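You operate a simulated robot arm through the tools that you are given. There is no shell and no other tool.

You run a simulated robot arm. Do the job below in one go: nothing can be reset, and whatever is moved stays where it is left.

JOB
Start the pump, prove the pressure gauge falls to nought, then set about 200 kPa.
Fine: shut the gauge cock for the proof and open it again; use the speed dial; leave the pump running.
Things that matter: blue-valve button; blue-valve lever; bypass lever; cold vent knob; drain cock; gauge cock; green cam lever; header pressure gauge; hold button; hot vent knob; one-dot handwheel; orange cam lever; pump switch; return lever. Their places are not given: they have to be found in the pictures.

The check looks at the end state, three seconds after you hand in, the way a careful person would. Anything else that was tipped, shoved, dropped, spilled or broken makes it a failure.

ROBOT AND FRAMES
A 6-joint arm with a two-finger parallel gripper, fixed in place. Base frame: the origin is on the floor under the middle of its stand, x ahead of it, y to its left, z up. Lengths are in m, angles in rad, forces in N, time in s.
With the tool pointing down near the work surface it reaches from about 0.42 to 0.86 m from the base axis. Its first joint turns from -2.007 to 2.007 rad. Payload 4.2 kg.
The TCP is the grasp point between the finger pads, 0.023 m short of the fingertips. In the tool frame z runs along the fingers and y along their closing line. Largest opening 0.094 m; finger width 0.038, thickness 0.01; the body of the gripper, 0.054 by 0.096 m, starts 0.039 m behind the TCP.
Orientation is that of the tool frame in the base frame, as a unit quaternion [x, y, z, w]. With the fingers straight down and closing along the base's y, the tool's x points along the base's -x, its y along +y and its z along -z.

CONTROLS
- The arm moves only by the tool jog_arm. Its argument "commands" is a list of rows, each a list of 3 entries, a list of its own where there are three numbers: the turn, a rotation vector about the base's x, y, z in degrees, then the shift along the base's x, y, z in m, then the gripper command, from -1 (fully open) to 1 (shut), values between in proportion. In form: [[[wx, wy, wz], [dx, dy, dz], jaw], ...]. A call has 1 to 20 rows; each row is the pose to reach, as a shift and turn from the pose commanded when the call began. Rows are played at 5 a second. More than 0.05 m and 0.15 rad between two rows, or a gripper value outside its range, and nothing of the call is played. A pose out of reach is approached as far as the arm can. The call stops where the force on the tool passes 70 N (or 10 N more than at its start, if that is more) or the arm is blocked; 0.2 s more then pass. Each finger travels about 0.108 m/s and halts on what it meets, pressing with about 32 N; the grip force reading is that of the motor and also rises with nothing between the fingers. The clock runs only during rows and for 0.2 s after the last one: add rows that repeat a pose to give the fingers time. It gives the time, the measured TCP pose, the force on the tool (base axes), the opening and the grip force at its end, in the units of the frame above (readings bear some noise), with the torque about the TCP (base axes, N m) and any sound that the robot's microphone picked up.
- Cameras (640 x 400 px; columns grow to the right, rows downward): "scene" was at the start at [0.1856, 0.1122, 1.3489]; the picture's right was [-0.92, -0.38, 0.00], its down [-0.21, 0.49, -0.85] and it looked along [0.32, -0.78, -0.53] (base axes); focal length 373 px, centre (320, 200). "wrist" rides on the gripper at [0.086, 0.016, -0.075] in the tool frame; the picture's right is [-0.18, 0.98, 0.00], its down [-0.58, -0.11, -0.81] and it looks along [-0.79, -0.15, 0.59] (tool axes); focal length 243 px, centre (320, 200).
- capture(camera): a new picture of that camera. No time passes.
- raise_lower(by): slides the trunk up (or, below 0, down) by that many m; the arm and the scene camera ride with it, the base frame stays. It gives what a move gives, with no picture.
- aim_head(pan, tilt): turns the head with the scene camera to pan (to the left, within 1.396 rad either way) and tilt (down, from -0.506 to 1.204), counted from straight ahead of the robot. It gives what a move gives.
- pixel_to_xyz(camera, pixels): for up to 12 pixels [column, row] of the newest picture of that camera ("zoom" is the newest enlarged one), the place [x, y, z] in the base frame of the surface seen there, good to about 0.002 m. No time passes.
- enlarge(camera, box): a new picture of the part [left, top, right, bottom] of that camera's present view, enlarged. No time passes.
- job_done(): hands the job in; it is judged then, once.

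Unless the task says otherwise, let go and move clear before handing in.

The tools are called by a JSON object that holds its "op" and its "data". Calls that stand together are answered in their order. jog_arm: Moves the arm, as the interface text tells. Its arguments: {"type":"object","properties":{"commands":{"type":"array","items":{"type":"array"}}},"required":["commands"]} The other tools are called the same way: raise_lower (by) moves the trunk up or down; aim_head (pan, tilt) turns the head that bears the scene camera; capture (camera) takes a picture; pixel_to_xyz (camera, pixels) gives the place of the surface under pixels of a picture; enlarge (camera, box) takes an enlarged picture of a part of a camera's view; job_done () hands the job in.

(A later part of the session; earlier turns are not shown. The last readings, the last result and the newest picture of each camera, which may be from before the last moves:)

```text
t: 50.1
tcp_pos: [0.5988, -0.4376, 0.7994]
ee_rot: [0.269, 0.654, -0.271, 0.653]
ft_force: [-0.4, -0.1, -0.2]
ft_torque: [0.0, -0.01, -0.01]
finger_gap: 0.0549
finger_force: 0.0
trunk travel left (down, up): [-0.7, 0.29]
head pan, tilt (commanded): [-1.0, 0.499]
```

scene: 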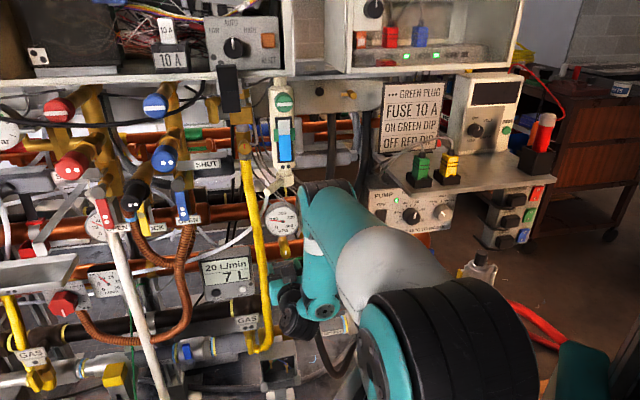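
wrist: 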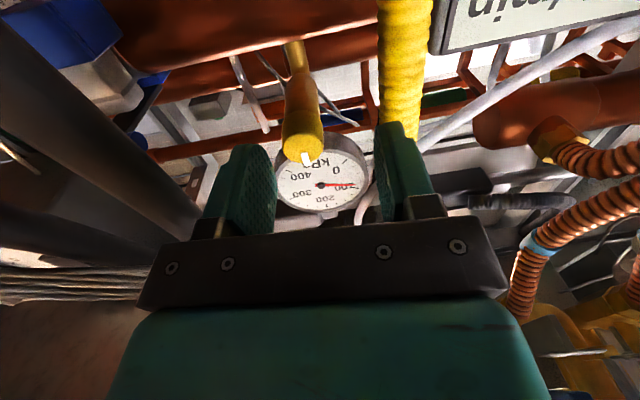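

Now reachable at (0.5988,-0.4376,0.7994), yaw -45°, so the earlier trouble depends on the arm's branch/solver. Let me see the arm now.

{"op": "capture", "data": {"camera": "scene"}}

{"op": "enlarge", "data": {"camera": "scene", "box": [240, 160, 440, 340]}}

{"op": "capture", "data": {"camera": "wrist"}}

```text
taken
```

scene: 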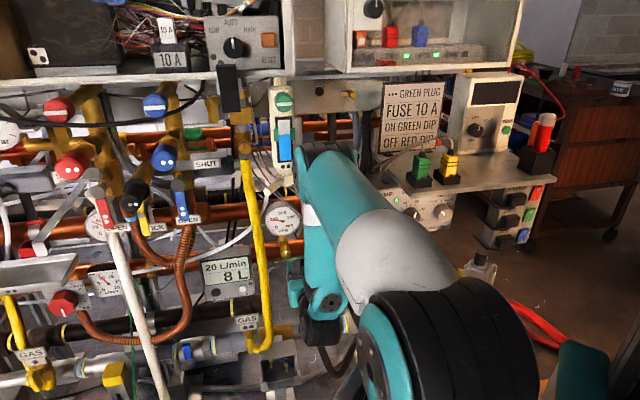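

```text
2.22 times, centred on (340, 250) of scene
```

zoom: 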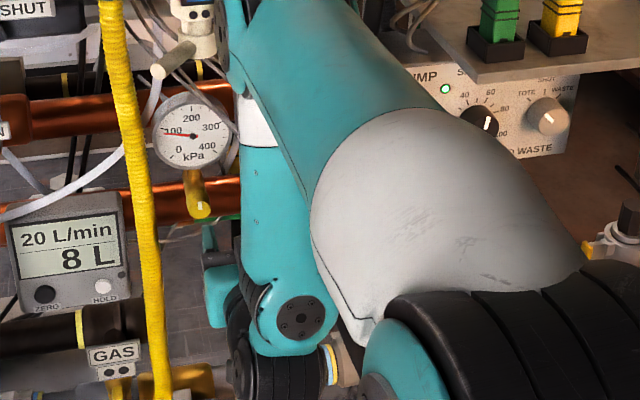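

```text
taken
```

wrist: 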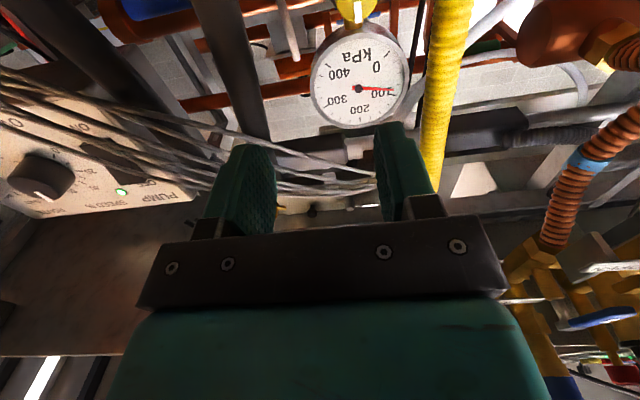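

I'll go back to the standoff (0.6605,-0.4542,0.762) and then creep forward in small increments to see how it fails.

{"op": "jog_arm", "data": {"commands": [[[0, 0, 0], [0.02, -0.006, -0.012], -0.17], [[0, 0, 0], [0.04, -0.011, -0.025], -0.17], [[0, 0, 0], [0.0617, -0.0166, -0.0374], -0.17], [[0, 0, 0], [0.0617, -0.0166, -0.0374], -0.17]]}}

{"op": "jog_arm", "data": {"commands": [[[0, 0, 0], [0.0035, -0.0035, 0], -0.17], [[0, 0, 0], [0.0035, -0.0035, 0], -0.17]]}}

{"op": "jog_arm", "data": {"commands": [[[0, 0, 0], [0.0035, -0.0035, 0], -0.17], [[0, 0, 0], [0.0035, -0.0035, 0], -0.17]]}}

```text
t: 51.1
tcp_pos: [0.662, -0.4535, 0.7597]
ee_rot: [0.269, 0.654, -0.272, 0.653]
ft_force: [0.0, -0.3, -0.4]
ft_torque: [-0.02, 0.0, -0.02]
finger_gap: 0.055
finger_force: 0.1
trunk travel left (down, up): [-0.7, 0.29]
head pan, tilt (commanded): [-1.0, 0.499]
```

```text
t: 51.7
tcp_pos: [0.6649, -0.4569, 0.7609]
ee_rot: [0.268, 0.654, -0.271, 0.653]
ft_force: [0.3, 0.4, 0.6]
ft_torque: [-0.02, 0.02, -0.01]
finger_gap: 0.055
finger_force: 0.1
trunk travel left (down, up): [-0.7, 0.29]
head pan, tilt (commanded): [-1.0, 0.499]
```

```text
t: 52.3
tcp_pos: [0.6688, -0.4602, 0.76]
ee_rot: [0.267, 0.654, -0.27, 0.654]
ft_force: [-0.1, 0.2, -0.5]
ft_torque: [0.03, 0.02, -0.02]
finger_gap: 0.0551
finger_force: 0.1
trunk travel left (down, up): [-0.7, 0.29]
head pan, tilt (commanded): [-1.0, 0.499]
```

Small increments succeed so far. Continue creeping by 5 mm per call.

{"op": "jog_arm", "data": {"commands": [[[0, 0, 0], [0.0035, -0.0035, 0], -0.17], [[0, 0, 0], [0.0035, -0.0035, 0], -0.17]]}}

{"op": "jog_arm", "data": {"commands": [[[0, 0, 0], [0.0035, -0.0035, 0], -0.17], [[0, 0, 0], [0.0035, -0.0035, 0], -0.17]]}}

```text
t: 52.9
tcp_pos: [0.6678, -0.4604, 0.7598]
ee_rot: [0.269, 0.653, -0.272, 0.653]
ft_force: [-0.2, -0.7, 1.0]
ft_torque: [0.0, 0.02, 0.0]
finger_gap: 0.0551
finger_force: 0.1
out of reach, approached as far as the arm can: row 1, 2
trunk travel left (down, up): [-0.7, 0.29]
head pan, tilt (commanded): [-1.0, 0.499]
```

```text
t: 53.5
tcp_pos: [0.6678, -0.4643, 0.763]
ee_rot: [0.269, 0.653, -0.272, 0.653]
ft_force: [0.6, 0.1, 0.3]
ft_torque: [0.02, 0.02, -0.03]
finger_gap: 0.0553
finger_force: 0.1
out of reach, approached as far as the arm can: row 1, 2
trunk travel left (down, up): [-0.7, 0.29]
head pan, tilt (commanded): [-1.0, 0.499]
```

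At the boundary the arm slides clockwise and up instead of forward. I'll test whether raising the hand or turning yaw slightly frees forward motion.

{"op": "jog_arm", "data": {"commands": [[[0, 0, 0], [0, 0, 0.015], -0.17], [[0, 0, 0], [0, 0, 0.03], -0.17], [[0, 0, 0], [0, 0, 0.03], -0.17]]}}

{"op": "jog_arm", "data": {"commands": [[[0, 0, 0], [0.0035, -0.0035, 0], -0.17], [[0, 0, 0], [0.007, -0.007, 0], -0.17], [[0, 0, 0], [0.007, -0.007, 0], -0.17]]}}

```text
t: 54.3
tcp_pos: [0.6676, -0.4628, 0.7938]
ee_rot: [0.269, 0.654, -0.272, 0.653]
ft_force: [-1.1, 0.5, -0.6]
ft_torque: [0.0, -0.02, 0.02]
finger_gap: 0.0549
finger_force: 0.1
trunk travel left (down, up): [-0.7, 0.29]
head pan, tilt (commanded): [-1.0, 0.499]
```

```text
t: 55.1
tcp_pos: [0.6714, -0.4659, 0.7939]
ee_rot: [0.268, 0.654, -0.271, 0.654]
ft_force: [-0.6, 0.5, -0.6]
ft_torque: [0.0, -0.02, -0.03]
finger_gap: 0.0549
finger_force: 0.1
out of reach, approached as far as the arm can: row 2, 3
trunk travel left (down, up): [-0.7, 0.29]
head pan, tilt (commanded): [-1.0, 0.499]
```

Forward reach stops at the same radius whatever yaw or trunk height. I'll measure the joint centres (bolted discs) on the arm to understand the limit.

{"op": "capture", "data": {"camera": "scene"}}

{"op": "enlarge", "data": {"camera": "scene", "box": [250, 150, 410, 330]}}

{"op": "aim_head", "data": {"pan": -0.8, "tilt": 0.8}}

{"op": "capture", "data": {"camera": "scene"}}

```text
taken
```

scene: 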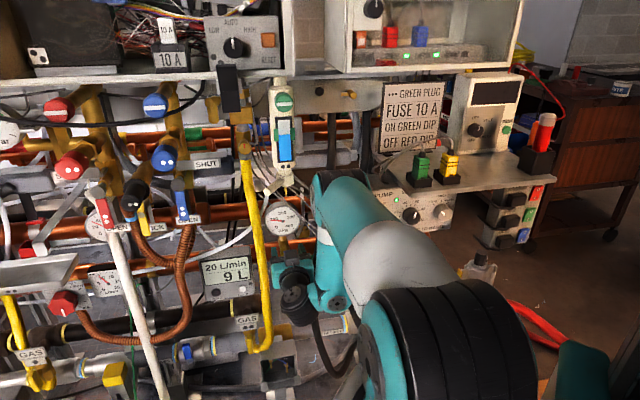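

```text
2.22 times, centred on (330, 240) of scene
```

zoom: 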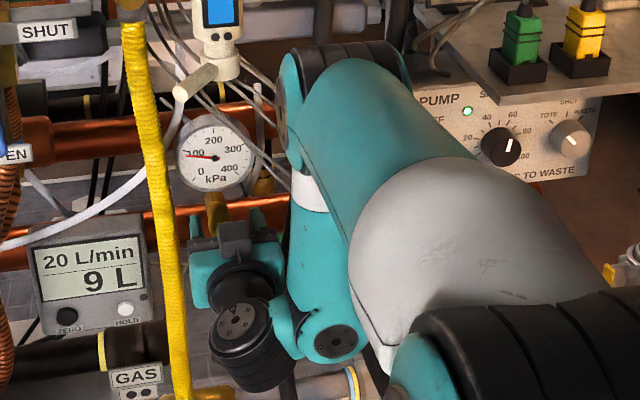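

```text
t: 55.9
tcp_pos: [0.6715, -0.4667, 0.7939]
ee_rot: [0.269, 0.654, -0.271, 0.654]
ft_force: [0.4, -0.8, 0.0]
ft_torque: [0.0, 0.0, 0.0]
finger_gap: 0.0551
finger_force: 0.1
trunk travel left (down, up): [-0.7, 0.29]
head pan, tilt (commanded): [-0.799, 0.799]
```

```text
taken
```

scene: 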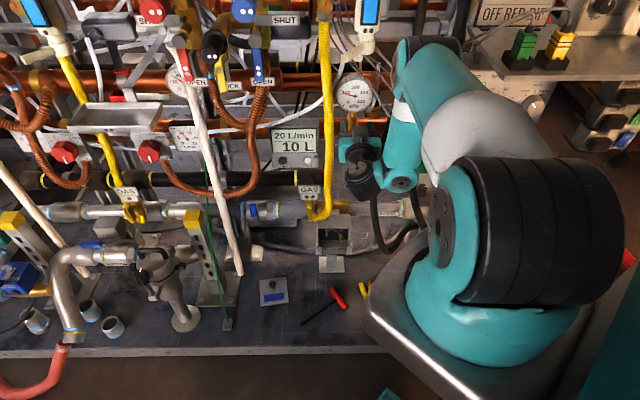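

The shoulder disc (437,225), hub disc (402,183) and elbow cap (402,60) are visible; measure them.

{"op": "pixel_to_xyz", "data": {"camera": "scene", "pixels": [[437, 225], [445, 200], [402, 184], [398, 60], [402, 75], [395, 50], [360, 178], [372, 165], [398, 110], [404, 140], [410, 165], [360, 150]]}}

{"op": "enlarge", "data": {"camera": "scene", "box": [330, 20, 490, 220]}}

```text
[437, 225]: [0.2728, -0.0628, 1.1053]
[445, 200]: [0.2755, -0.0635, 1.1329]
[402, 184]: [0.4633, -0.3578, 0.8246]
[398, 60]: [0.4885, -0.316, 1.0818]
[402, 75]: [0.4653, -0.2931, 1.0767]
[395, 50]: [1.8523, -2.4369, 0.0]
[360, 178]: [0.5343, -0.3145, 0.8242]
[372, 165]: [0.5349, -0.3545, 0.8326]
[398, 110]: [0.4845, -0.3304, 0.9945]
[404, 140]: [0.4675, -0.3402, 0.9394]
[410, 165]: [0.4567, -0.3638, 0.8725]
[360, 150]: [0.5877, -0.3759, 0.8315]
```

```text
2.00 times, centred on (410, 120) of scene
```

zoom: 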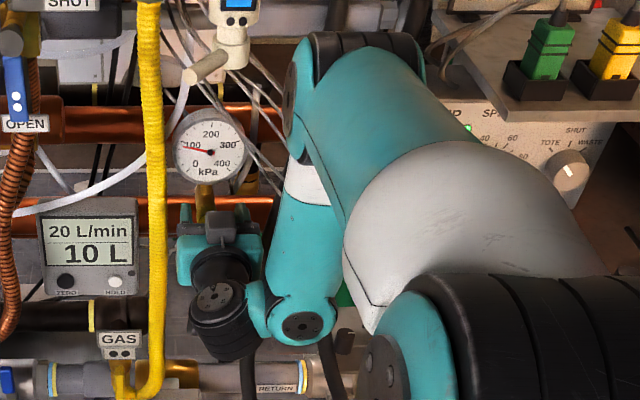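

Shoulder disc is at (0.273,-0.063,1.105), elbow (0.48,-0.31,1.08), hub (0.463,-0.358,0.825). I'll test yaw changes in place here to find which joint limits.

{"op": "jog_arm", "data": {"commands": [[[0, 0, 4], [-0.007, 0.007, 0], -0.17], [[0, 0, 8], [-0.007, 0.007, 0], -0.17], [[0, 0, 8], [-0.007, 0.007, 0], -0.17]]}}

{"op": "jog_arm", "data": {"commands": [[[0, 0, -4], [0, 0, 0], -0.17], [[0, 0, -8], [0, 0, 0], -0.17], [[0, 0, -12], [0, 0, 0], -0.17], [[0, 0, -12], [0, 0, 0], -0.17]]}}

```text
t: 56.7
tcp_pos: [0.6712, -0.4645, 0.7929]
ee_rot: [0.222, 0.672, -0.225, 0.67]
ft_force: [-0.2, -0.1, -0.2]
ft_torque: [0.03, 0.02, -0.01]
finger_gap: 0.0549
finger_force: 0.0
out of reach, approached as far as the arm can: row 1, 2, 3
trunk travel left (down, up): [-0.7, 0.29]
head pan, tilt (commanded): [-0.799, 0.799]
```

```text
t: 57.7
tcp_pos: [0.6582, -0.4672, 0.8063]
ee_rot: [0.292, 0.644, -0.294, 0.643]
ft_force: [0.2, -0.1, 0.0]
ft_torque: [0.02, -0.01, 0.0]
finger_gap: 0.055
finger_force: 0.0
out of reach, approached as far as the arm can: row 3, 4
trunk travel left (down, up): [-0.7, 0.29]
head pan, tilt (commanded): [-0.799, 0.799]
```

The pattern suggests a wrist-pitch joint at its stop. I'll pin down the shoulder axis by measuring both ends of the shoulder drum.

{"op": "capture", "data": {"camera": "scene"}}

{"op": "pixel_to_xyz", "data": {"camera": "scene", "pixels": [[437, 225], [620, 240], [615, 200], [480, 170], [560, 165], [540, 230], [440, 300], [580, 330], [490, 350], [480, 120], [440, 110], [430, 45]]}}

```text
taken
```

scene: 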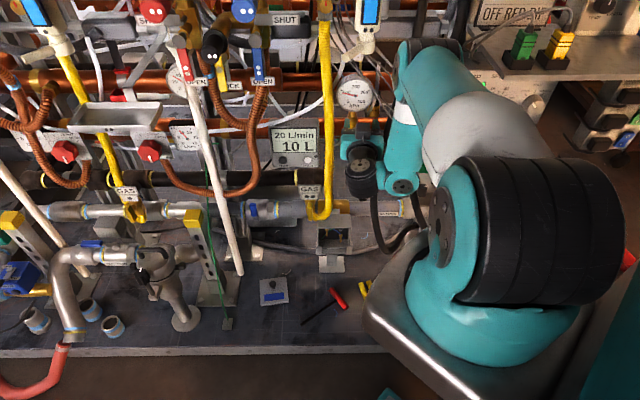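

```text
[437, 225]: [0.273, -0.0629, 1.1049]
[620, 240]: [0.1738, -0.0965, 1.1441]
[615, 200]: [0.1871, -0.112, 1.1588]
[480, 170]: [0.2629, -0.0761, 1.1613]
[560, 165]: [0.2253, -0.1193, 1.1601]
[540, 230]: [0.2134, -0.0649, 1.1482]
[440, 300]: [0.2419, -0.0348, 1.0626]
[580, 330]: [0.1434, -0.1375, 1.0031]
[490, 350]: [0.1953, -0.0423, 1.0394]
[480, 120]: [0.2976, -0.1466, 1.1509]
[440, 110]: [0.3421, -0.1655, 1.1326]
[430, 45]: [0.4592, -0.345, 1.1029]
```

Next test: pitching the tool up 12° here, which would relieve a wrist-pitch stop, then moving forward.

{"op": "jog_arm", "data": {"commands": [[[0, 0, 2], [-0.01, 0.01, -0.01], -0.17], [[0, 0, 4], [-0.02, 0.02, -0.03], -0.17], [[0, 0, 4], [-0.02, 0.02, -0.04], -0.17]]}}

{"op": "jog_arm", "data": {"commands": [[[-4, -4, 0], [0, 0, 0], -0.17], [[-8.5, -8.5, 0], [0, 0, 0], -0.17], [[-8.5, -8.5, 0], [0.014, -0.014, 0], -0.17], [[-8.5, -8.5, 0], [0.028, -0.028, 0], -0.17], [[-8.5, -8.5, 0], [0.028, -0.028, 0], -0.17]]}}

```text
t: 58.5
tcp_pos: [0.6385, -0.4465, 0.7649]
ee_rot: [0.27, 0.653, -0.272, 0.653]
ft_force: [0.0, 0.6, -0.1]
ft_torque: [-0.02, 0.02, 0.02]
finger_gap: 0.0552
finger_force: 0.1
out of reach, approached as far as the arm can: row 1
trunk travel left (down, up): [-0.7, 0.29]
head pan, tilt (commanded): [-0.799, 0.799]
```

```text
t: 59.7
tcp_pos: [0.6662, -0.4764, 0.7658]
ee_rot: [0.239, 0.582, -0.298, 0.718]
ft_force: [0.8, 0.2, 0.0]
ft_torque: [0.03, -0.01, 0.01]
finger_gap: 0.055
finger_force: 0.1
trunk travel left (down, up): [-0.7, 0.29]
head pan, tilt (commanded): [-0.799, 0.799]
```

With a 12° upward pitch the forward move succeeds (now at (0.6662,-0.4764,0.7658)). Let me view how the wrist sits now.

{"op": "capture", "data": {"camera": "scene"}}

{"op": "enlarge", "data": {"camera": "scene", "box": [330, 20, 490, 220]}}

{"op": "capture", "data": {"camera": "wrist"}}

```text
taken
```

scene: 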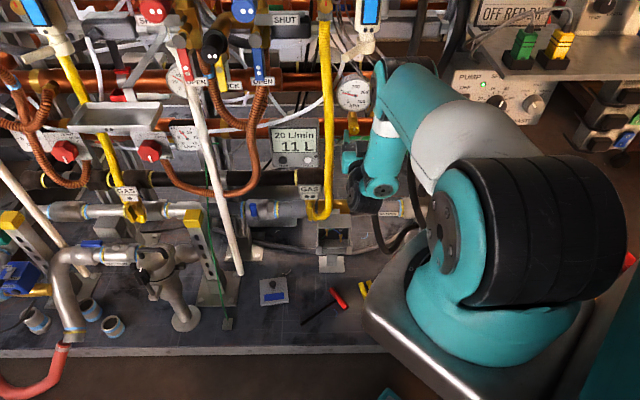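

```text
2.00 times, centred on (410, 120) of scene
```

zoom: 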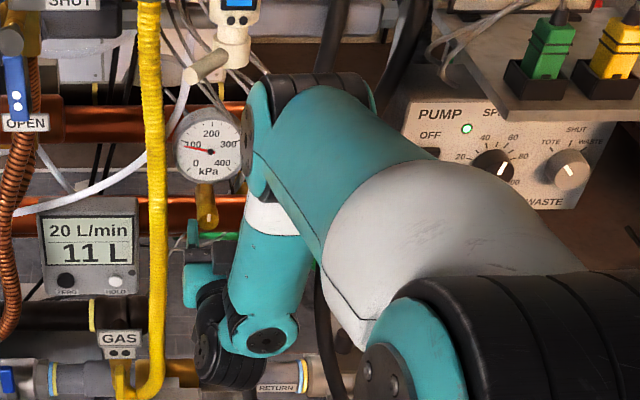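

```text
taken
```

wrist: 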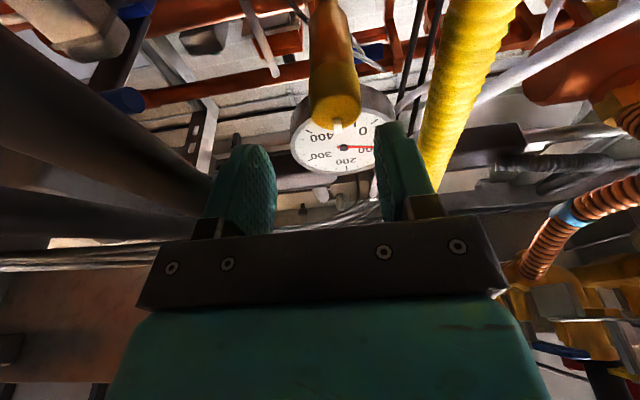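

The knob is nearly in the jaws (wrist (335,105)). Realign 11 mm left and check.

{"op": "jog_arm", "data": {"commands": [[[0, 0, 0], [0.004, 0.004, -0.001], -0.17], [[0, 0, 0], [0.0079, 0.0079, -0.002], -0.17], [[0, 0, 0], [0.0079, 0.0079, -0.002], -0.17]]}}

{"op": "jog_arm", "data": {"commands": [[[0, 0, 0], [0.005, -0.005, 0], -0.17], [[0, 0, 0], [0.01, -0.01, 0], -0.17], [[0, 0, 0], [0.01, -0.01, 0], -0.17]]}}

{"op": "capture", "data": {"camera": "wrist"}}

```text
t: 60.5
tcp_pos: [0.6751, -0.4683, 0.763]
ee_rot: [0.239, 0.583, -0.298, 0.717]
ft_force: [-0.3, -0.5, 0.0]
ft_torque: [-0.02, 0.02, -0.01]
finger_gap: 0.055
finger_force: 0.1
trunk travel left (down, up): [-0.7, 0.29]
head pan, tilt (commanded): [-0.799, 0.799]
```

```text
t: 61.3
tcp_pos: [0.6866, -0.4786, 0.7614]
ee_rot: [0.239, 0.582, -0.298, 0.718]
ft_force: [-0.1, -0.5, 0.4]
ft_torque: [-0.02, -0.01, -0.04]
finger_gap: 0.055
finger_force: 0.0
trunk travel left (down, up): [-0.7, 0.29]
head pan, tilt (commanded): [-0.799, 0.799]
```

```text
taken
```

wrist: 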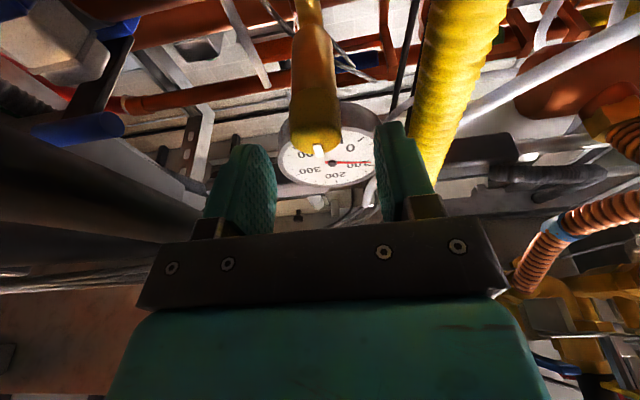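

In reach now at np=-0.824 with the knob centred (318,130). Test whether the tool can return to level pitch here.

{"op": "jog_arm", "data": {"commands": [[[3, 3, 0], [0, 0, 0], -0.17], [[6, 6, 0], [0, 0, 0], -0.17], [[8.5, 8.5, 0], [0, 0, 0], -0.17], [[8.5, 8.5, 0], [0, 0, 0], -0.17]]}}

{"op": "capture", "data": {"camera": "wrist"}}

```text
t: 62.3
tcp_pos: [0.6662, -0.4797, 0.784]
ee_rot: [0.269, 0.654, -0.272, 0.653]
ft_force: [-0.2, 0.4, -0.1]
ft_torque: [-0.01, 0.0, -0.02]
finger_gap: 0.0549
finger_force: 0.0
out of reach, approached as far as the arm can: row 2, 3, 4
trunk travel left (down, up): [-0.7, 0.29]
head pan, tilt (commanded): [-0.799, 0.799]
```

```text
taken
```

wrist: 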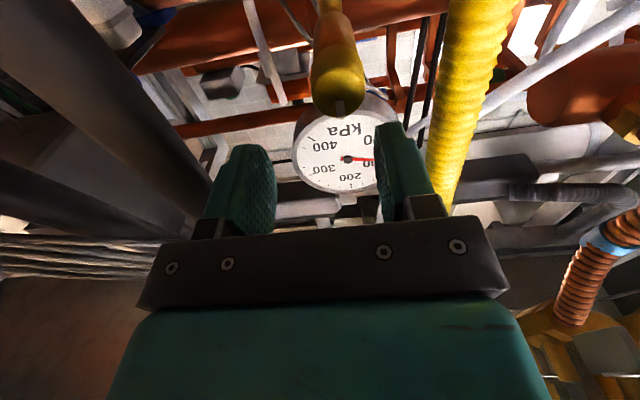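

Level pitch is only reachable down to about 7° up. I'll measure the orientation of the hub and drum discs to understand the wrist and find a better arm configuration.

{"op": "aim_head", "data": {"pan": -0.75, "tilt": 0.55}}

{"op": "enlarge", "data": {"camera": "scene", "box": [300, 150, 460, 250]}}

{"op": "capture", "data": {"camera": "scene"}}

```text
t: 63.1
tcp_pos: [0.6667, -0.4804, 0.7825]
ee_rot: [0.269, 0.653, -0.271, 0.654]
ft_force: [-0.8, -0.8, 0.7]
ft_torque: [0.0, 0.02, -0.01]
finger_gap: 0.0551
finger_force: 0.0
trunk travel left (down, up): [-0.7, 0.29]
head pan, tilt (commanded): [-0.75, 0.55]
```

```text
4.00 times, centred on (380, 200) of scene
```

zoom: 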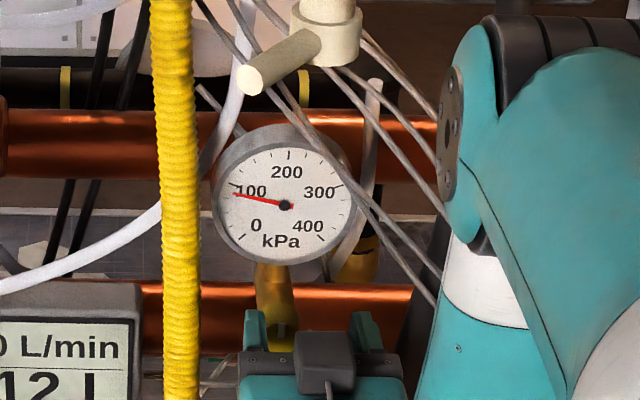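

```text
taken
```

scene: 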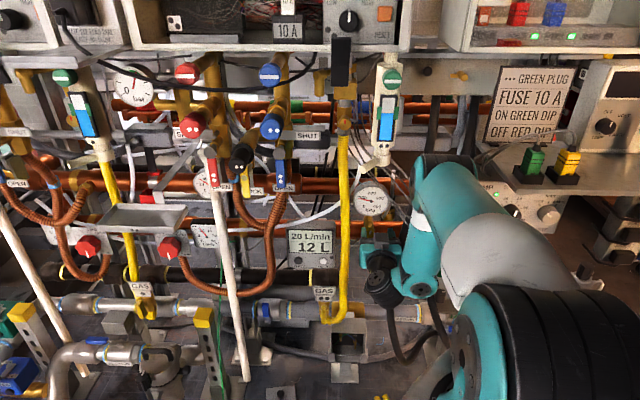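

{"op": "enlarge", "data": {"camera": "scene", "box": [340, 220, 460, 310]}}

{"op": "pixel_to_xyz", "data": {"camera": "zoom", "pixels": [[10, 10], [320, 200], [400, 300], [430, 310], [420, 340], [445, 330], [200, 240], [230, 250], [215, 265], [240, 300], [300, 250], [360, 300]]}}

```text
4.44 times, centred on (400, 265) of scene
```

zoom: 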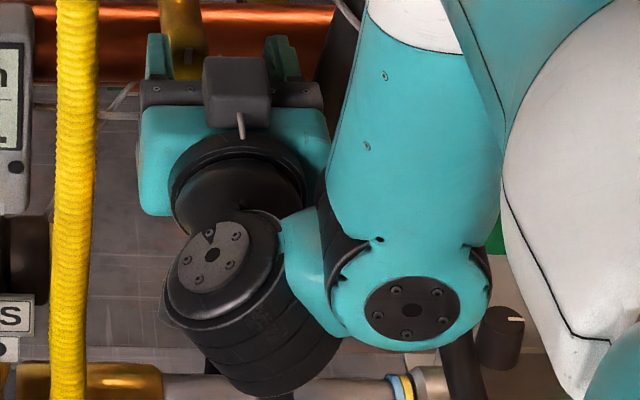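

```text
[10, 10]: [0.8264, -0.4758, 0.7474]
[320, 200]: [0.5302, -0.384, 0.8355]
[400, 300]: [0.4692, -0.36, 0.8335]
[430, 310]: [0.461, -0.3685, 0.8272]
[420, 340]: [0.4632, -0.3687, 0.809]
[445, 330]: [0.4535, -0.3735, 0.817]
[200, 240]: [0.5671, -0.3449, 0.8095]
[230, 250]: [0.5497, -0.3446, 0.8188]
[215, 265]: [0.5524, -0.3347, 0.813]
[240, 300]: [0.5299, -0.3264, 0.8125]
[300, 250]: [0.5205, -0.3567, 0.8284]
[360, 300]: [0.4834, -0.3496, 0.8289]
```

The zoom shows hub, drum and ring joints in the wrist. I'll back away 5 cm and test a pure roll about the tool axis to see which joints carry it and its range.

{"op": "jog_arm", "data": {"commands": [[[0, 0, 0], [-0.0177, 0.0177, -0.005], -0.17], [[0, 0, 0], [-0.0354, 0.0354, -0.01], -0.17], [[0, 0, 0], [-0.0354, 0.0354, -0.01], -0.17]]}}

{"op": "jog_arm", "data": {"commands": [[[5, -5, 0], [0, 0, 0], -0.17], [[10, -10, 0], [0, 0, 0], -0.17], [[15, -15, 0], [0, 0, 0], -0.17], [[20, -20, 0], [0, 0, 0], -0.17], [[20, -20, 0], [0, 0, 0], -0.17]]}}

{"op": "enlarge", "data": {"camera": "scene", "box": [340, 210, 460, 310]}}

```text
t: 63.9
tcp_pos: [0.6572, -0.4629, 0.7639]
ee_rot: [0.269, 0.654, -0.271, 0.653]
ft_force: [0.3, -0.6, -0.3]
ft_torque: [-0.01, -0.02, 0.0]
finger_gap: 0.0549
finger_force: 0.1
out of reach, approached as far as the arm can: row 1, 2
trunk travel left (down, up): [-0.7, 0.29]
head pan, tilt (commanded): [-0.75, 0.55]
```

```text
t: 65.1
tcp_pos: [0.6572, -0.4622, 0.7627]
ee_rot: [0.421, 0.568, -0.104, 0.7]
ft_force: [0.5, -1.1, -0.2]
ft_torque: [0.0, -0.02, -0.02]
finger_gap: 0.055
finger_force: 0.0
out of reach, approached as far as the arm can: row 1, 2, 3, 4, 5
trunk travel left (down, up): [-0.7, 0.29]
head pan, tilt (commanded): [-0.75, 0.55]
```

```text
4.00 times, centred on (400, 260) of scene
```

zoom: 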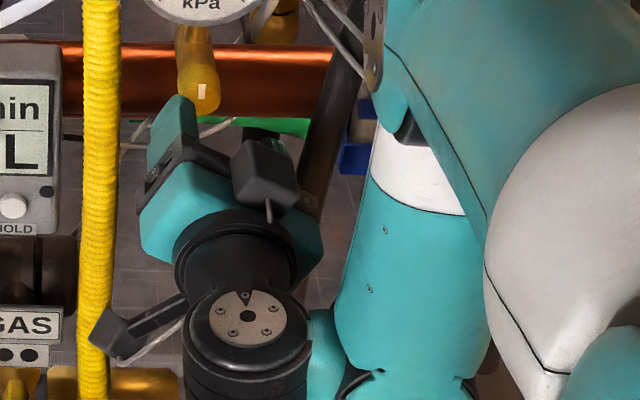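

The result is puzzling, so I send a null command to see whether the present pose counts as reachable and steady.

{"op": "jog_arm", "data": {"commands": [[[0, 0, 0], [0, 0, 0], -0.17], [[0, 0, 0], [0, 0, 0], -0.17]]}}

{"op": "jog_arm", "data": {"commands": [[[0, 0, 0], [-0.0071, 0.0071, 0], -0.17], [[0, 0, 0], [-0.0071, 0.0071, 0], -0.17]]}}

{"op": "jog_arm", "data": {"commands": [[[0, 0, 0], [-0.0071, 0.0071, 0], -0.17], [[0, 0, 0], [-0.0071, 0.0071, 0], -0.17]]}}

```text
t: 65.7
tcp_pos: [0.6572, -0.4615, 0.7629]
ee_rot: [0.421, 0.568, -0.104, 0.699]
ft_force: [0.3, 0.3, 0.9]
ft_torque: [0.01, 0.0, 0.0]
finger_gap: 0.0554
finger_force: 0.0
trunk travel left (down, up): [-0.7, 0.29]
head pan, tilt (commanded): [-0.75, 0.55]
```

```text
t: 66.3
tcp_pos: [0.6536, -0.4559, 0.7542]
ee_rot: [0.436, 0.572, -0.11, 0.686]
ft_force: [0.1, -0.2, -0.5]
ft_torque: [0.02, 0.0, 0.0]
finger_gap: 0.0552
finger_force: 0.1
out of reach, approached as far as the arm can: row 1
trunk travel left (down, up): [-0.7, 0.29]
head pan, tilt (commanded): [-0.75, 0.55]
```

```text
t: 66.9
tcp_pos: [0.6582, -0.4617, 0.7646]
ee_rot: [0.421, 0.569, -0.104, 0.699]
ft_force: [0.8, 0.4, 0.1]
ft_torque: [0.01, 0.06, 0.0]
finger_gap: 0.055
finger_force: 0.1
out of reach, approached as far as the arm can: row 1, 2
trunk travel left (down, up): [-0.7, 0.29]
head pan, tilt (commanded): [-0.75, 0.55]
```

The wrist seems to have its hub axis pointing forward, so with the forearm vertical and tool level it sits at a wrist singularity; a lower trunk gives the forearm a forward slope and should clear it. I lower 0.1 m and move the hand back up, undoing the roll.

{"op": "raise_lower", "data": {"by": -0.1}}

{"op": "jog_arm", "data": {"commands": [[[0, 0, 0], [0, 0, 0.025], -0.17], [[0, 0, 0], [0, 0, 0.05], -0.17], [[0, 0, 0], [0, 0, 0.075], -0.17], [[0, 0, 0], [0, 0, 0.1], -0.17], [[0, 0, 0], [0, 0, 0.1], -0.17]]}}

{"op": "jog_arm", "data": {"commands": [[[-5, 5, 0], [0, 0, 0], -0.17], [[-10, 10, 0], [0, 0, 0], -0.17], [[-15, 15, 0], [0, 0, 0], -0.17], [[-20, 20, 0], [0, 0, 0], -0.17], [[-20, 20, 0], [0, 0, 0], -0.17]]}}

```text
t: 68.2
tcp_pos: [0.658, -0.4595, 0.6658]
ee_rot: [0.421, 0.568, -0.103, 0.7]
ft_force: [-0.5, -0.1, 0.3]
ft_torque: [0.02, 0.02, -0.01]
finger_gap: 0.0553
finger_force: 0.1
trunk travel left (down, up): [-0.6, 0.39]
head pan, tilt (commanded): [-0.75, 0.55]
```

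```text
t: 69.4
tcp_pos: [0.6701, -0.4634, 0.7606]
ee_rot: [0.424, 0.572, -0.104, 0.694]
ft_force: [-0.2, -0.3, 0.7]
ft_torque: [-0.02, -0.01, 0.02]
finger_gap: 0.0549
finger_force: 0.1
out of reach, approached as far as the arm can: row 1, 2, 3, 4, 5
trunk travel left (down, up): [-0.6, 0.39]
head pan, tilt (commanded): [-0.75, 0.55]
```

```text
t: 70.6
tcp_pos: [0.6572, -0.4599, 0.7647]
ee_rot: [0.269, 0.654, -0.271, 0.653]
ft_force: [0.0, 0.7, -0.5]
ft_torque: [0.0, -0.01, -0.05]
finger_gap: 0.055
finger_force: 0.1
trunk travel left (down, up): [-0.6, 0.39]
head pan, tilt (commanded): [-0.75, 0.55]
```

Now the level pose at the standoff (0.6572,-0.4599,0.7647) is accepted with trunk at -0.1. I look at the arm and check reach in the next small forward step.

{"op": "jog_arm", "data": {"commands": [[[0, 0, 0], [0, 0, 0], -0.17], [[0, 0, 0], [0, 0, 0], -0.17], [[0, 0, 0], [0, 0, 0], -0.17]]}}

{"op": "capture", "data": {"camera": "scene"}}

{"op": "enlarge", "data": {"camera": "scene", "box": [340, 180, 480, 290]}}

```text
t: 71.4
tcp_pos: [0.6581, -0.4604, 0.7646]
ee_rot: [0.269, 0.654, -0.272, 0.653]
ft_force: [-0.6, 0.5, -0.3]
ft_torque: [0.02, 0.0, 0.02]
finger_gap: 0.0549
finger_force: 0.0
trunk travel left (down, up): [-0.6, 0.39]
head pan, tilt (commanded): [-0.75, 0.55]
```

```text
taken
```

scene: 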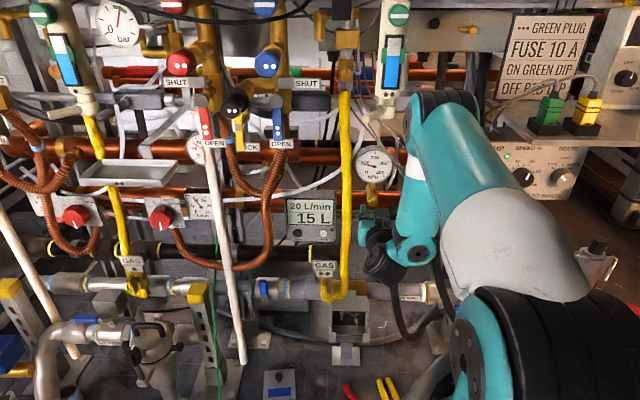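

```text
3.64 times, centred on (410, 235) of scene
```

zoom: 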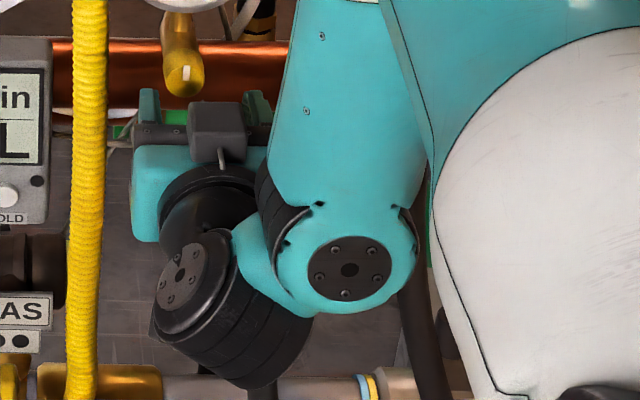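

The drum tilts more now, confirming that lowering the trunk takes the wrist away from its singular pose. Continue: lower 0.1 m and bring the hand back up, twice.

{"op": "raise_lower", "data": {"by": -0.1}}

{"op": "jog_arm", "data": {"commands": [[[0, 0, 0], [0, 0, 0.025], -0.17], [[0, 0, 0], [0, 0, 0.05], -0.17], [[0, 0, 0], [0, 0, 0.075], -0.17], [[0, 0, 0], [0, 0, 0.1], -0.17], [[0, 0, 0], [0, 0, 0.1], -0.17]]}}

{"op": "raise_lower", "data": {"by": -0.1}}

{"op": "jog_arm", "data": {"commands": [[[0, 0, 0], [0, 0, 0.025], -0.17], [[0, 0, 0], [0, 0, 0.05], -0.17], [[0, 0, 0], [0, 0, 0.075], -0.17], [[0, 0, 0], [0, 0, 0.1], -0.17], [[0, 0, 0], [0, 0, 0.1], -0.17]]}}

{"op": "capture", "data": {"camera": "scene"}}

{"op": "capture", "data": {"camera": "wrist"}}

```text
t: 72.7
tcp_pos: [0.657, -0.4602, 0.6655]
ee_rot: [0.27, 0.654, -0.271, 0.653]
ft_force: [-0.2, 0.1, -0.6]
ft_torque: [0.03, -0.02, -0.02]
finger_gap: 0.0548
finger_force: 0.0
trunk travel left (down, up): [-0.5, 0.49]
head pan, tilt (commanded): [-0.75, 0.55]
```

```text
t: 73.9
tcp_pos: [0.656, -0.4605, 0.7657]
ee_rot: [0.27, 0.654, -0.272, 0.653]
ft_force: [0.2, -1.1, 0.9]
ft_torque: [-0.02, 0.04, 0.02]
finger_gap: 0.0551
finger_force: 0.1
trunk travel left (down, up): [-0.5, 0.49]
head pan, tilt (commanded): [-0.75, 0.55]
```

```text
t: 75.3
tcp_pos: [0.6554, -0.4591, 0.6653]
ee_rot: [0.27, 0.654, -0.272, 0.653]
ft_force: [0.5, -0.4, 0.1]
ft_torque: [0.02, -0.03, 0.01]
finger_gap: 0.0548
finger_force: 0.1
trunk travel left (down, up): [-0.4, 0.59]
head pan, tilt (commanded): [-0.75, 0.55]
```

```text
t: 76.5
tcp_pos: [0.6306, -0.4436, 0.7421]
ee_rot: [0.269, 0.652, -0.273, 0.654]
ft_force: [-0.1, 0.5, 0.2]
ft_torque: [0.01, -0.02, 0.01]
finger_gap: 0.0551
finger_force: 0.0
out of reach, approached as far as the arm can: row 1, 2, 3, 4, 5
trunk travel left (down, up): [-0.4, 0.59]
head pan, tilt (commanded): [-0.75, 0.55]
```

```text
taken
```

scene: 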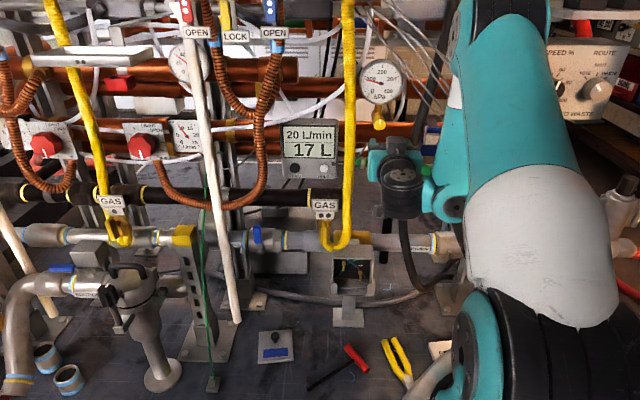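

```text
taken
```

wrist: 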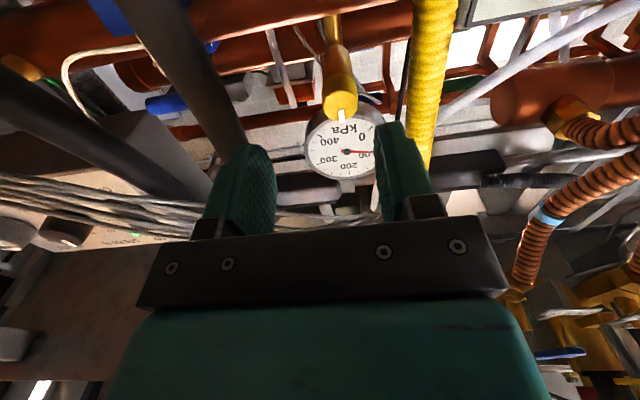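

Trunk −0.2 works, −0.3 does not. Let me look closer at the arm in this failing posture to find which joint is at its stop.

{"op": "enlarge", "data": {"camera": "scene", "box": [350, 0, 550, 240]}}

{"op": "pixel_to_xyz", "data": {"camera": "scene", "pixels": [[403, 175], [395, 182], [412, 180], [403, 168], [452, 207], [446, 200], [456, 212], [462, 30], [466, 20], [455, 90], [450, 140], [480, 330]]}}

```text
1.67 times, centred on (450, 120) of scene
```

zoom: 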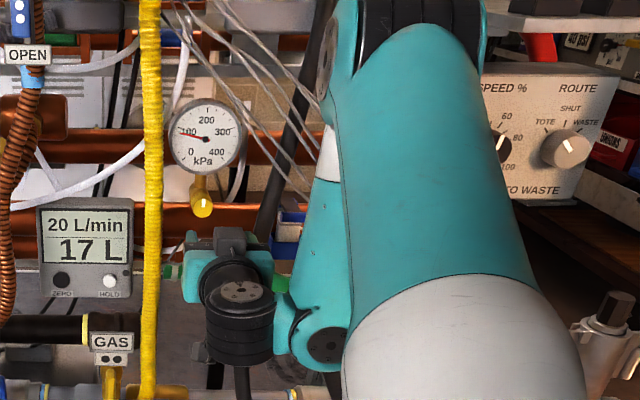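

```text
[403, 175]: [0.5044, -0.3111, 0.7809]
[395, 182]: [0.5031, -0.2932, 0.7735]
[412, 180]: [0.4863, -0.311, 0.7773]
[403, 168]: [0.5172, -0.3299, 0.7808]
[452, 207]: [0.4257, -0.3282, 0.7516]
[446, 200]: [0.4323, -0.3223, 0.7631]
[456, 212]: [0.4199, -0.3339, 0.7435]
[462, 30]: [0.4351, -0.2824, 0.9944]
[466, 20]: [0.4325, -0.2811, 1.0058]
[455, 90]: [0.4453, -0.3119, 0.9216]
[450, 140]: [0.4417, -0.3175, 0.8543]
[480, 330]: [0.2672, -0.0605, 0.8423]
```

At −0.3 the elbow ends up at its fold stop, so −0.2 was the better height. I return to −0.2 and then creep forward in fine steps.

{"op": "raise_lower", "data": {"by": 0.1}}

{"op": "jog_arm", "data": {"commands": [[[0, 0, 0], [0.006, -0.004, -0.015], -0.17], [[0, 0, 0], [0.012, -0.008, -0.03], -0.17], [[0, 0, 0], [0.018, -0.012, -0.045], -0.17], [[0, 0, 0], [0.0254, -0.0169, -0.06], -0.17], [[0, 0, 0], [0.0254, -0.0169, -0.0764], -0.17], [[0, 0, 0], [0.0254, -0.0169, -0.0764], -0.17]]}}

{"op": "capture", "data": {"camera": "scene"}}

{"op": "enlarge", "data": {"camera": "scene", "box": [340, 60, 540, 260]}}

```text
t: 77.8
tcp_pos: [0.6308, -0.4433, 0.8432]
ee_rot: [0.269, 0.653, -0.272, 0.654]
ft_force: [0.0, 0.3, 0.9]
ft_torque: [-0.01, -0.01, 0.02]
finger_gap: 0.0551
finger_force: 0.0
trunk travel left (down, up): [-0.5, 0.49]
head pan, tilt (commanded): [-0.75, 0.55]
```

```text
t: 79.2
tcp_pos: [0.6543, -0.459, 0.7659]
ee_rot: [0.268, 0.653, -0.272, 0.654]
ft_force: [0.4, -0.3, -0.1]
ft_torque: [-0.02, 0.0, 0.0]
finger_gap: 0.055
finger_force: 0.2
trunk travel left (down, up): [-0.5, 0.49]
head pan, tilt (commanded): [-0.75, 0.55]
```

```text
taken
```

scene: 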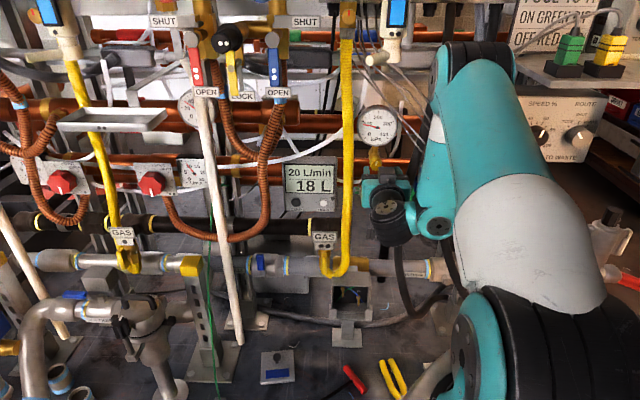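

```text
2.00 times, centred on (440, 160) of scene
```

zoom: 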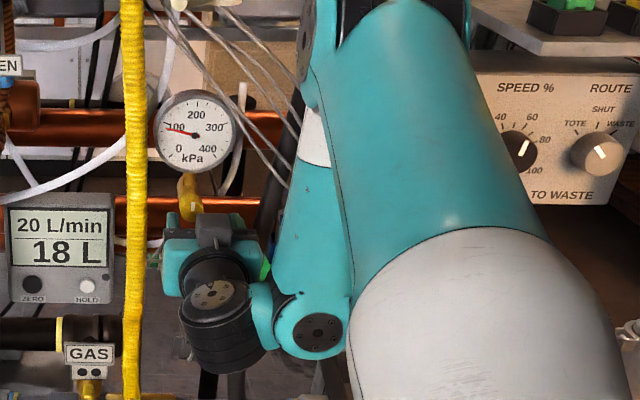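

Good, this pose holds at trunk −0.2. I'll measure hub and drum disc orientations here to settle the wrist geometry.

{"op": "enlarge", "data": {"camera": "scene", "box": [360, 180, 456, 250]}}

{"op": "pixel_to_xyz", "data": {"camera": "zoom", "pixels": [[490, 290], [520, 290], [560, 300], [525, 330], [525, 260], [150, 190], [200, 190], [175, 175], [175, 210], [130, 195], [225, 185], [320, 200]]}}

```text
5.71 times, centred on (408, 215) of scene
```

zoom: 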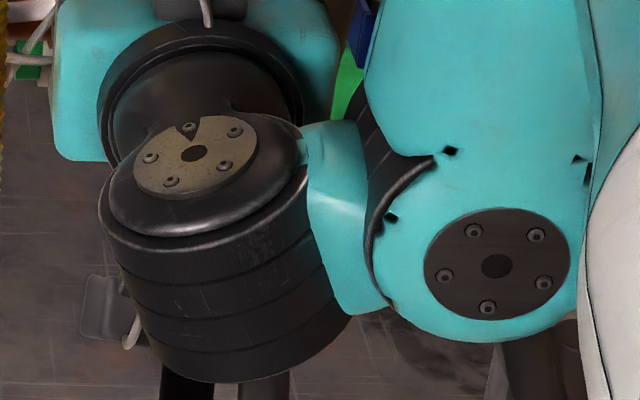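

```text
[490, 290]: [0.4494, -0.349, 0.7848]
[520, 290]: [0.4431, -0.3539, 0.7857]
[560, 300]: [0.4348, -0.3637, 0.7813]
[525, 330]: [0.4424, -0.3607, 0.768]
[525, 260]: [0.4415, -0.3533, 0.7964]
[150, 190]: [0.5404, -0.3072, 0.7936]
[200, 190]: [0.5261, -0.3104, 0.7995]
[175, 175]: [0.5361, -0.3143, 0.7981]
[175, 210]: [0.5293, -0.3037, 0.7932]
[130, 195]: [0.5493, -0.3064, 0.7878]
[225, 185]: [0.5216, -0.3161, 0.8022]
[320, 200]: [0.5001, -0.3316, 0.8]
```

Hub axis points about 12° above the tool direction, so we're near but clear of alignment. Now creep forward in 4 mm steps at this height.

{"op": "jog_arm", "data": {"commands": [[[0, 0, 0], [0.0028, -0.0028, 0], -0.17], [[0, 0, 0], [0.0057, -0.0057, 0], -0.17], [[0, 0, 0], [0.0085, -0.0085, 0], -0.17], [[0, 0, 0], [0.0113, -0.0113, 0], -0.17], [[0, 0, 0], [0.0113, -0.0113, 0], -0.17]]}}

```text
t: 80.4
tcp_pos: [0.6567, -0.4628, 0.7629]
ee_rot: [0.268, 0.652, -0.272, 0.655]
ft_force: [-0.4, 0.6, 0.7]
ft_torque: [0.0, 0.0, 0.04]
finger_gap: 0.0549
finger_force: 0.1
out of reach, approached as far as the arm can: row 2, 3, 4, 5
trunk travel left (down, up): [-0.5, 0.49]
head pan, tilt (commanded): [-0.75, 0.55]
```

It stops at once, as if the tool-roll joint (ring) were at its end — earlier a clockwise roll was carried by the whole wrist instead. I'll try rolling the tool counter-clockwise 45° to free that joint.

{"op": "jog_arm", "data": {"commands": [[[-5, 5, 0], [-0.008, 0.008, 0], -0.17], [[-10, 10, 0], [-0.008, 0.008, 0], -0.17], [[-15, 15, 0], [-0.008, 0.008, 0], -0.17], [[-20, 20, 0], [-0.008, 0.008, 0], -0.17], [[-25, 25, 0], [-0.008, 0.008, 0], -0.17], [[-31.8, 31.8, 0], [-0.008, 0.008, 0], -0.17], [[-31.8, 31.8, 0], [-0.008, 0.008, 0], -0.17]]}}

{"op": "capture", "data": {"camera": "scene"}}

{"op": "enlarge", "data": {"camera": "scene", "box": [340, 140, 460, 260]}}

{"op": "capture", "data": {"camera": "wrist"}}

```text
refused: row 6 steps farther than a row can; nothing moved
```

```text
taken
```

scene: 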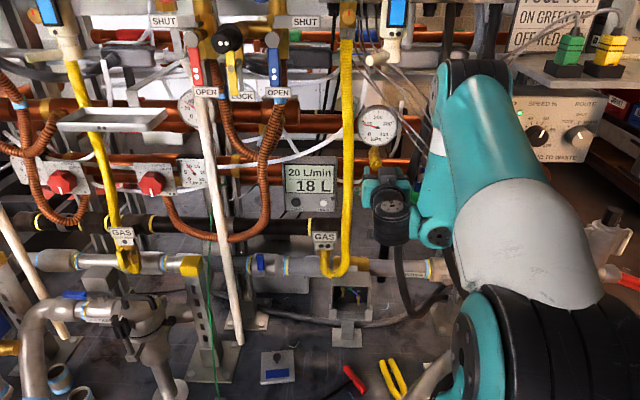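

```text
3.33 times, centred on (400, 200) of scene
```

zoom: 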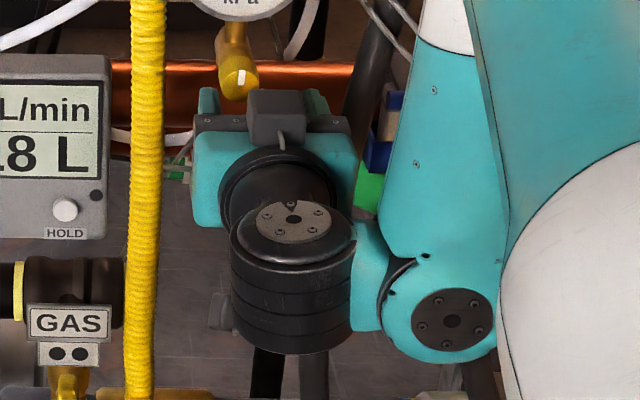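

```text
taken
```

wrist: 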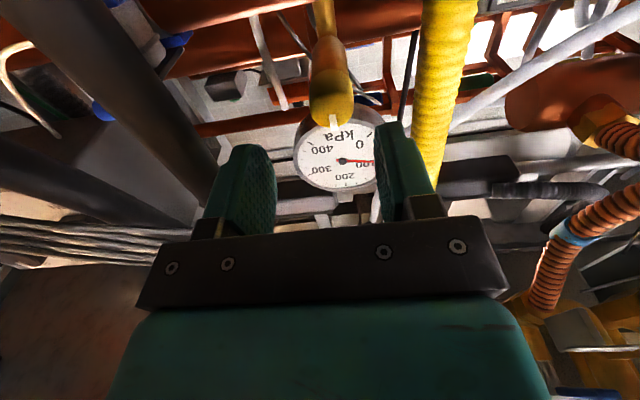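

The refusal was only a step-size slip. I redo the counter-clockwise roll in 7.5° steps.

{"op": "jog_arm", "data": {"commands": [[[-5.3, 5.3, 0], [-0.004, 0.004, 0], -0.17], [[-10.6, 10.6, 0], [-0.004, 0.004, 0], -0.17], [[-15.9, 15.9, 0], [-0.004, 0.004, 0], -0.17], [[-21.2, 21.2, 0], [-0.004, 0.004, 0], -0.17], [[-26.5, 26.5, 0], [-0.004, 0.004, 0], -0.17], [[-31.8, 31.8, 0], [-0.004, 0.004, 0], -0.17], [[-31.8, 31.8, 0], [-0.004, 0.004, 0], -0.17]]}}

{"op": "capture", "data": {"camera": "scene"}}

{"op": "enlarge", "data": {"camera": "scene", "box": [340, 140, 460, 260]}}

```text
t: 82.0
tcp_pos: [0.6526, -0.4596, 0.7633]
ee_rot: [-0.003, 0.706, -0.502, 0.5]
ft_force: [-0.3, -0.5, 0.4]
ft_torque: [-0.04, -0.01, -0.03]
finger_gap: 0.055
finger_force: 0.0
trunk travel left (down, up): [-0.5, 0.49]
head pan, tilt (commanded): [-0.75, 0.55]
```

```text
taken
```

scene: 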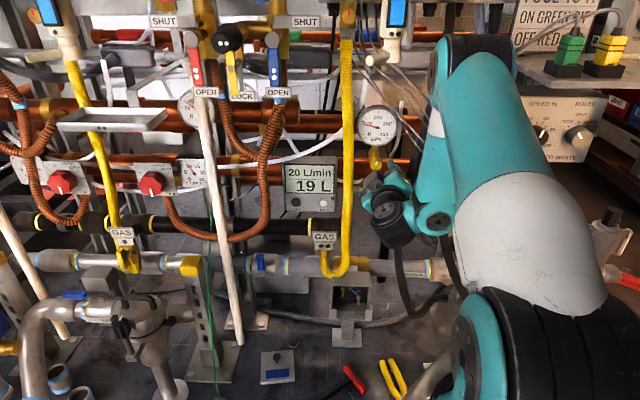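

```text
3.33 times, centred on (400, 200) of scene
```

zoom: 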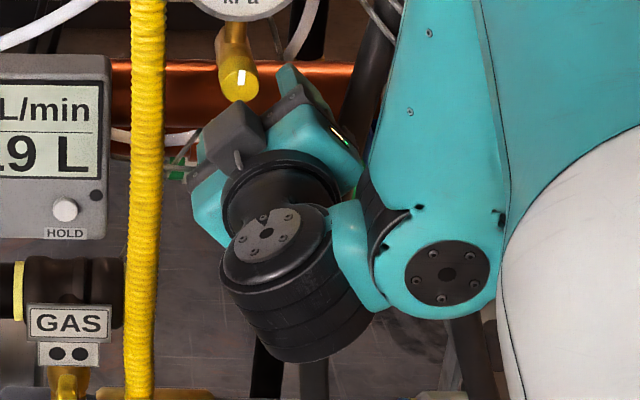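

The roll succeeded without a flag and the ring turned relative to the drum. Now try forward motion again.

{"op": "jog_arm", "data": {"commands": [[[0, 0, 0], [0.0035, -0.0035, 0], -0.17], [[0, 0, 0], [0.0071, -0.0071, 0], -0.17], [[0, 0, 0], [0.0106, -0.0106, 0], -0.17], [[0, 0, 0], [0.0106, -0.0106, 0], -0.17]]}}

{"op": "capture", "data": {"camera": "scene"}}

{"op": "enlarge", "data": {"camera": "scene", "box": [340, 140, 460, 260]}}

{"op": "capture", "data": {"camera": "wrist"}}

```text
t: 83.0
tcp_pos: [0.6583, -0.465, 0.7624]
ee_rot: [-0.003, 0.705, -0.501, 0.501]
ft_force: [-0.1, -0.3, -1.0]
ft_torque: [0.02, 0.02, 0.0]
finger_gap: 0.0547
finger_force: 0.0
out of reach, approached as far as the arm can: row 2, 3, 4
trunk travel left (down, up): [-0.5, 0.49]
head pan, tilt (commanded): [-0.75, 0.55]
```

```text
taken
```

scene: 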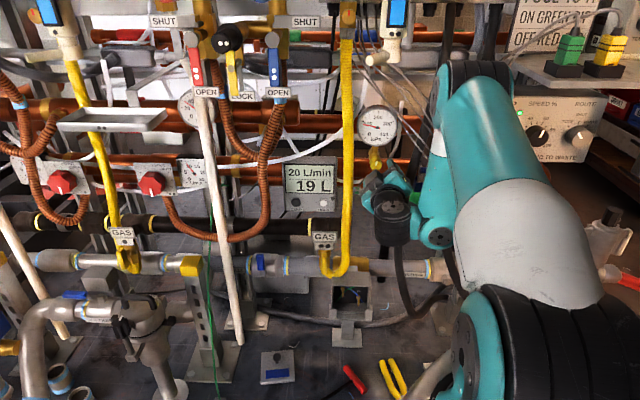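

```text
3.33 times, centred on (400, 200) of scene
```

zoom: 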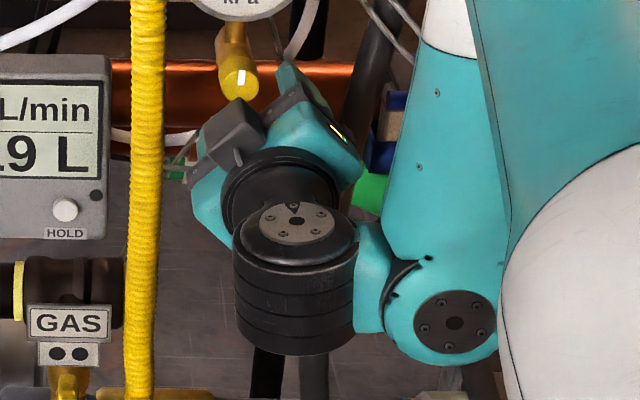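

```text
taken
```

wrist: 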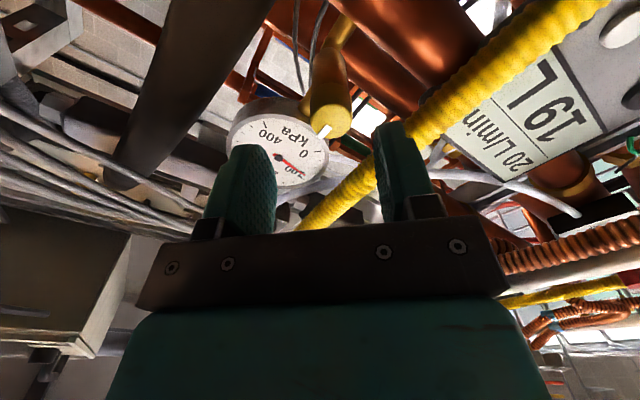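

Still limited: it looks as if the middle wrist joint can bend only ~13° in this (flipped) sense. I plan to swing the tool direction through alignment to the right/up side, then around below, to unflip it. First check clearances around.

{"op": "pixel_to_xyz", "data": {"camera": "scene", "pixels": [[215, 200], [230, 310], [205, 120], [345, 200], [378, 60], [400, 240], [430, 300], [410, 300], [520, 180], [300, 255], [165, 115], [330, 238]]}}

```text
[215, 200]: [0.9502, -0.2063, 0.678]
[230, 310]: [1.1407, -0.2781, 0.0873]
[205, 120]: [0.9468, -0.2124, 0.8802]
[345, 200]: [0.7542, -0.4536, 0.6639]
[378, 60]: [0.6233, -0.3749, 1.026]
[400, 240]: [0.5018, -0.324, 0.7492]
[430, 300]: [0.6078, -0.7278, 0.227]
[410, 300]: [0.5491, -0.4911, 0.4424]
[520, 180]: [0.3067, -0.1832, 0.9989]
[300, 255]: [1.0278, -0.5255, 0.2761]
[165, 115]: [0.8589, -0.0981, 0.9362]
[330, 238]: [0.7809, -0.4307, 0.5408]
```

Clear around the wrist. I retreat along the tool axis to about 10 cm from the knob before re-orienting.

{"op": "jog_arm", "data": {"commands": [[[0, 0, 0], [-0.0106, 0.0106, 0], -0.17], [[0, 0, 0], [-0.0206, 0.0206, 0], -0.17], [[0, 0, 0], [-0.0306, 0.0306, 0], -0.17], [[0, 0, 0], [-0.0406, 0.0406, 0], -0.17], [[0, 0, 0], [-0.0406, 0.0406, 0], -0.17]]}}

```text
t: 84.2
tcp_pos: [0.6174, -0.4253, 0.7618]
ee_rot: [-0.002, 0.707, -0.501, 0.5]
ft_force: [-0.8, -0.2, 0.9]
ft_torque: [0.02, -0.03, 0.0]
finger_gap: 0.0552
finger_force: 0.1
out of reach, approached as far as the arm can: row 1
trunk travel left (down, up): [-0.5, 0.49]
head pan, tilt (commanded): [-0.75, 0.55]
```

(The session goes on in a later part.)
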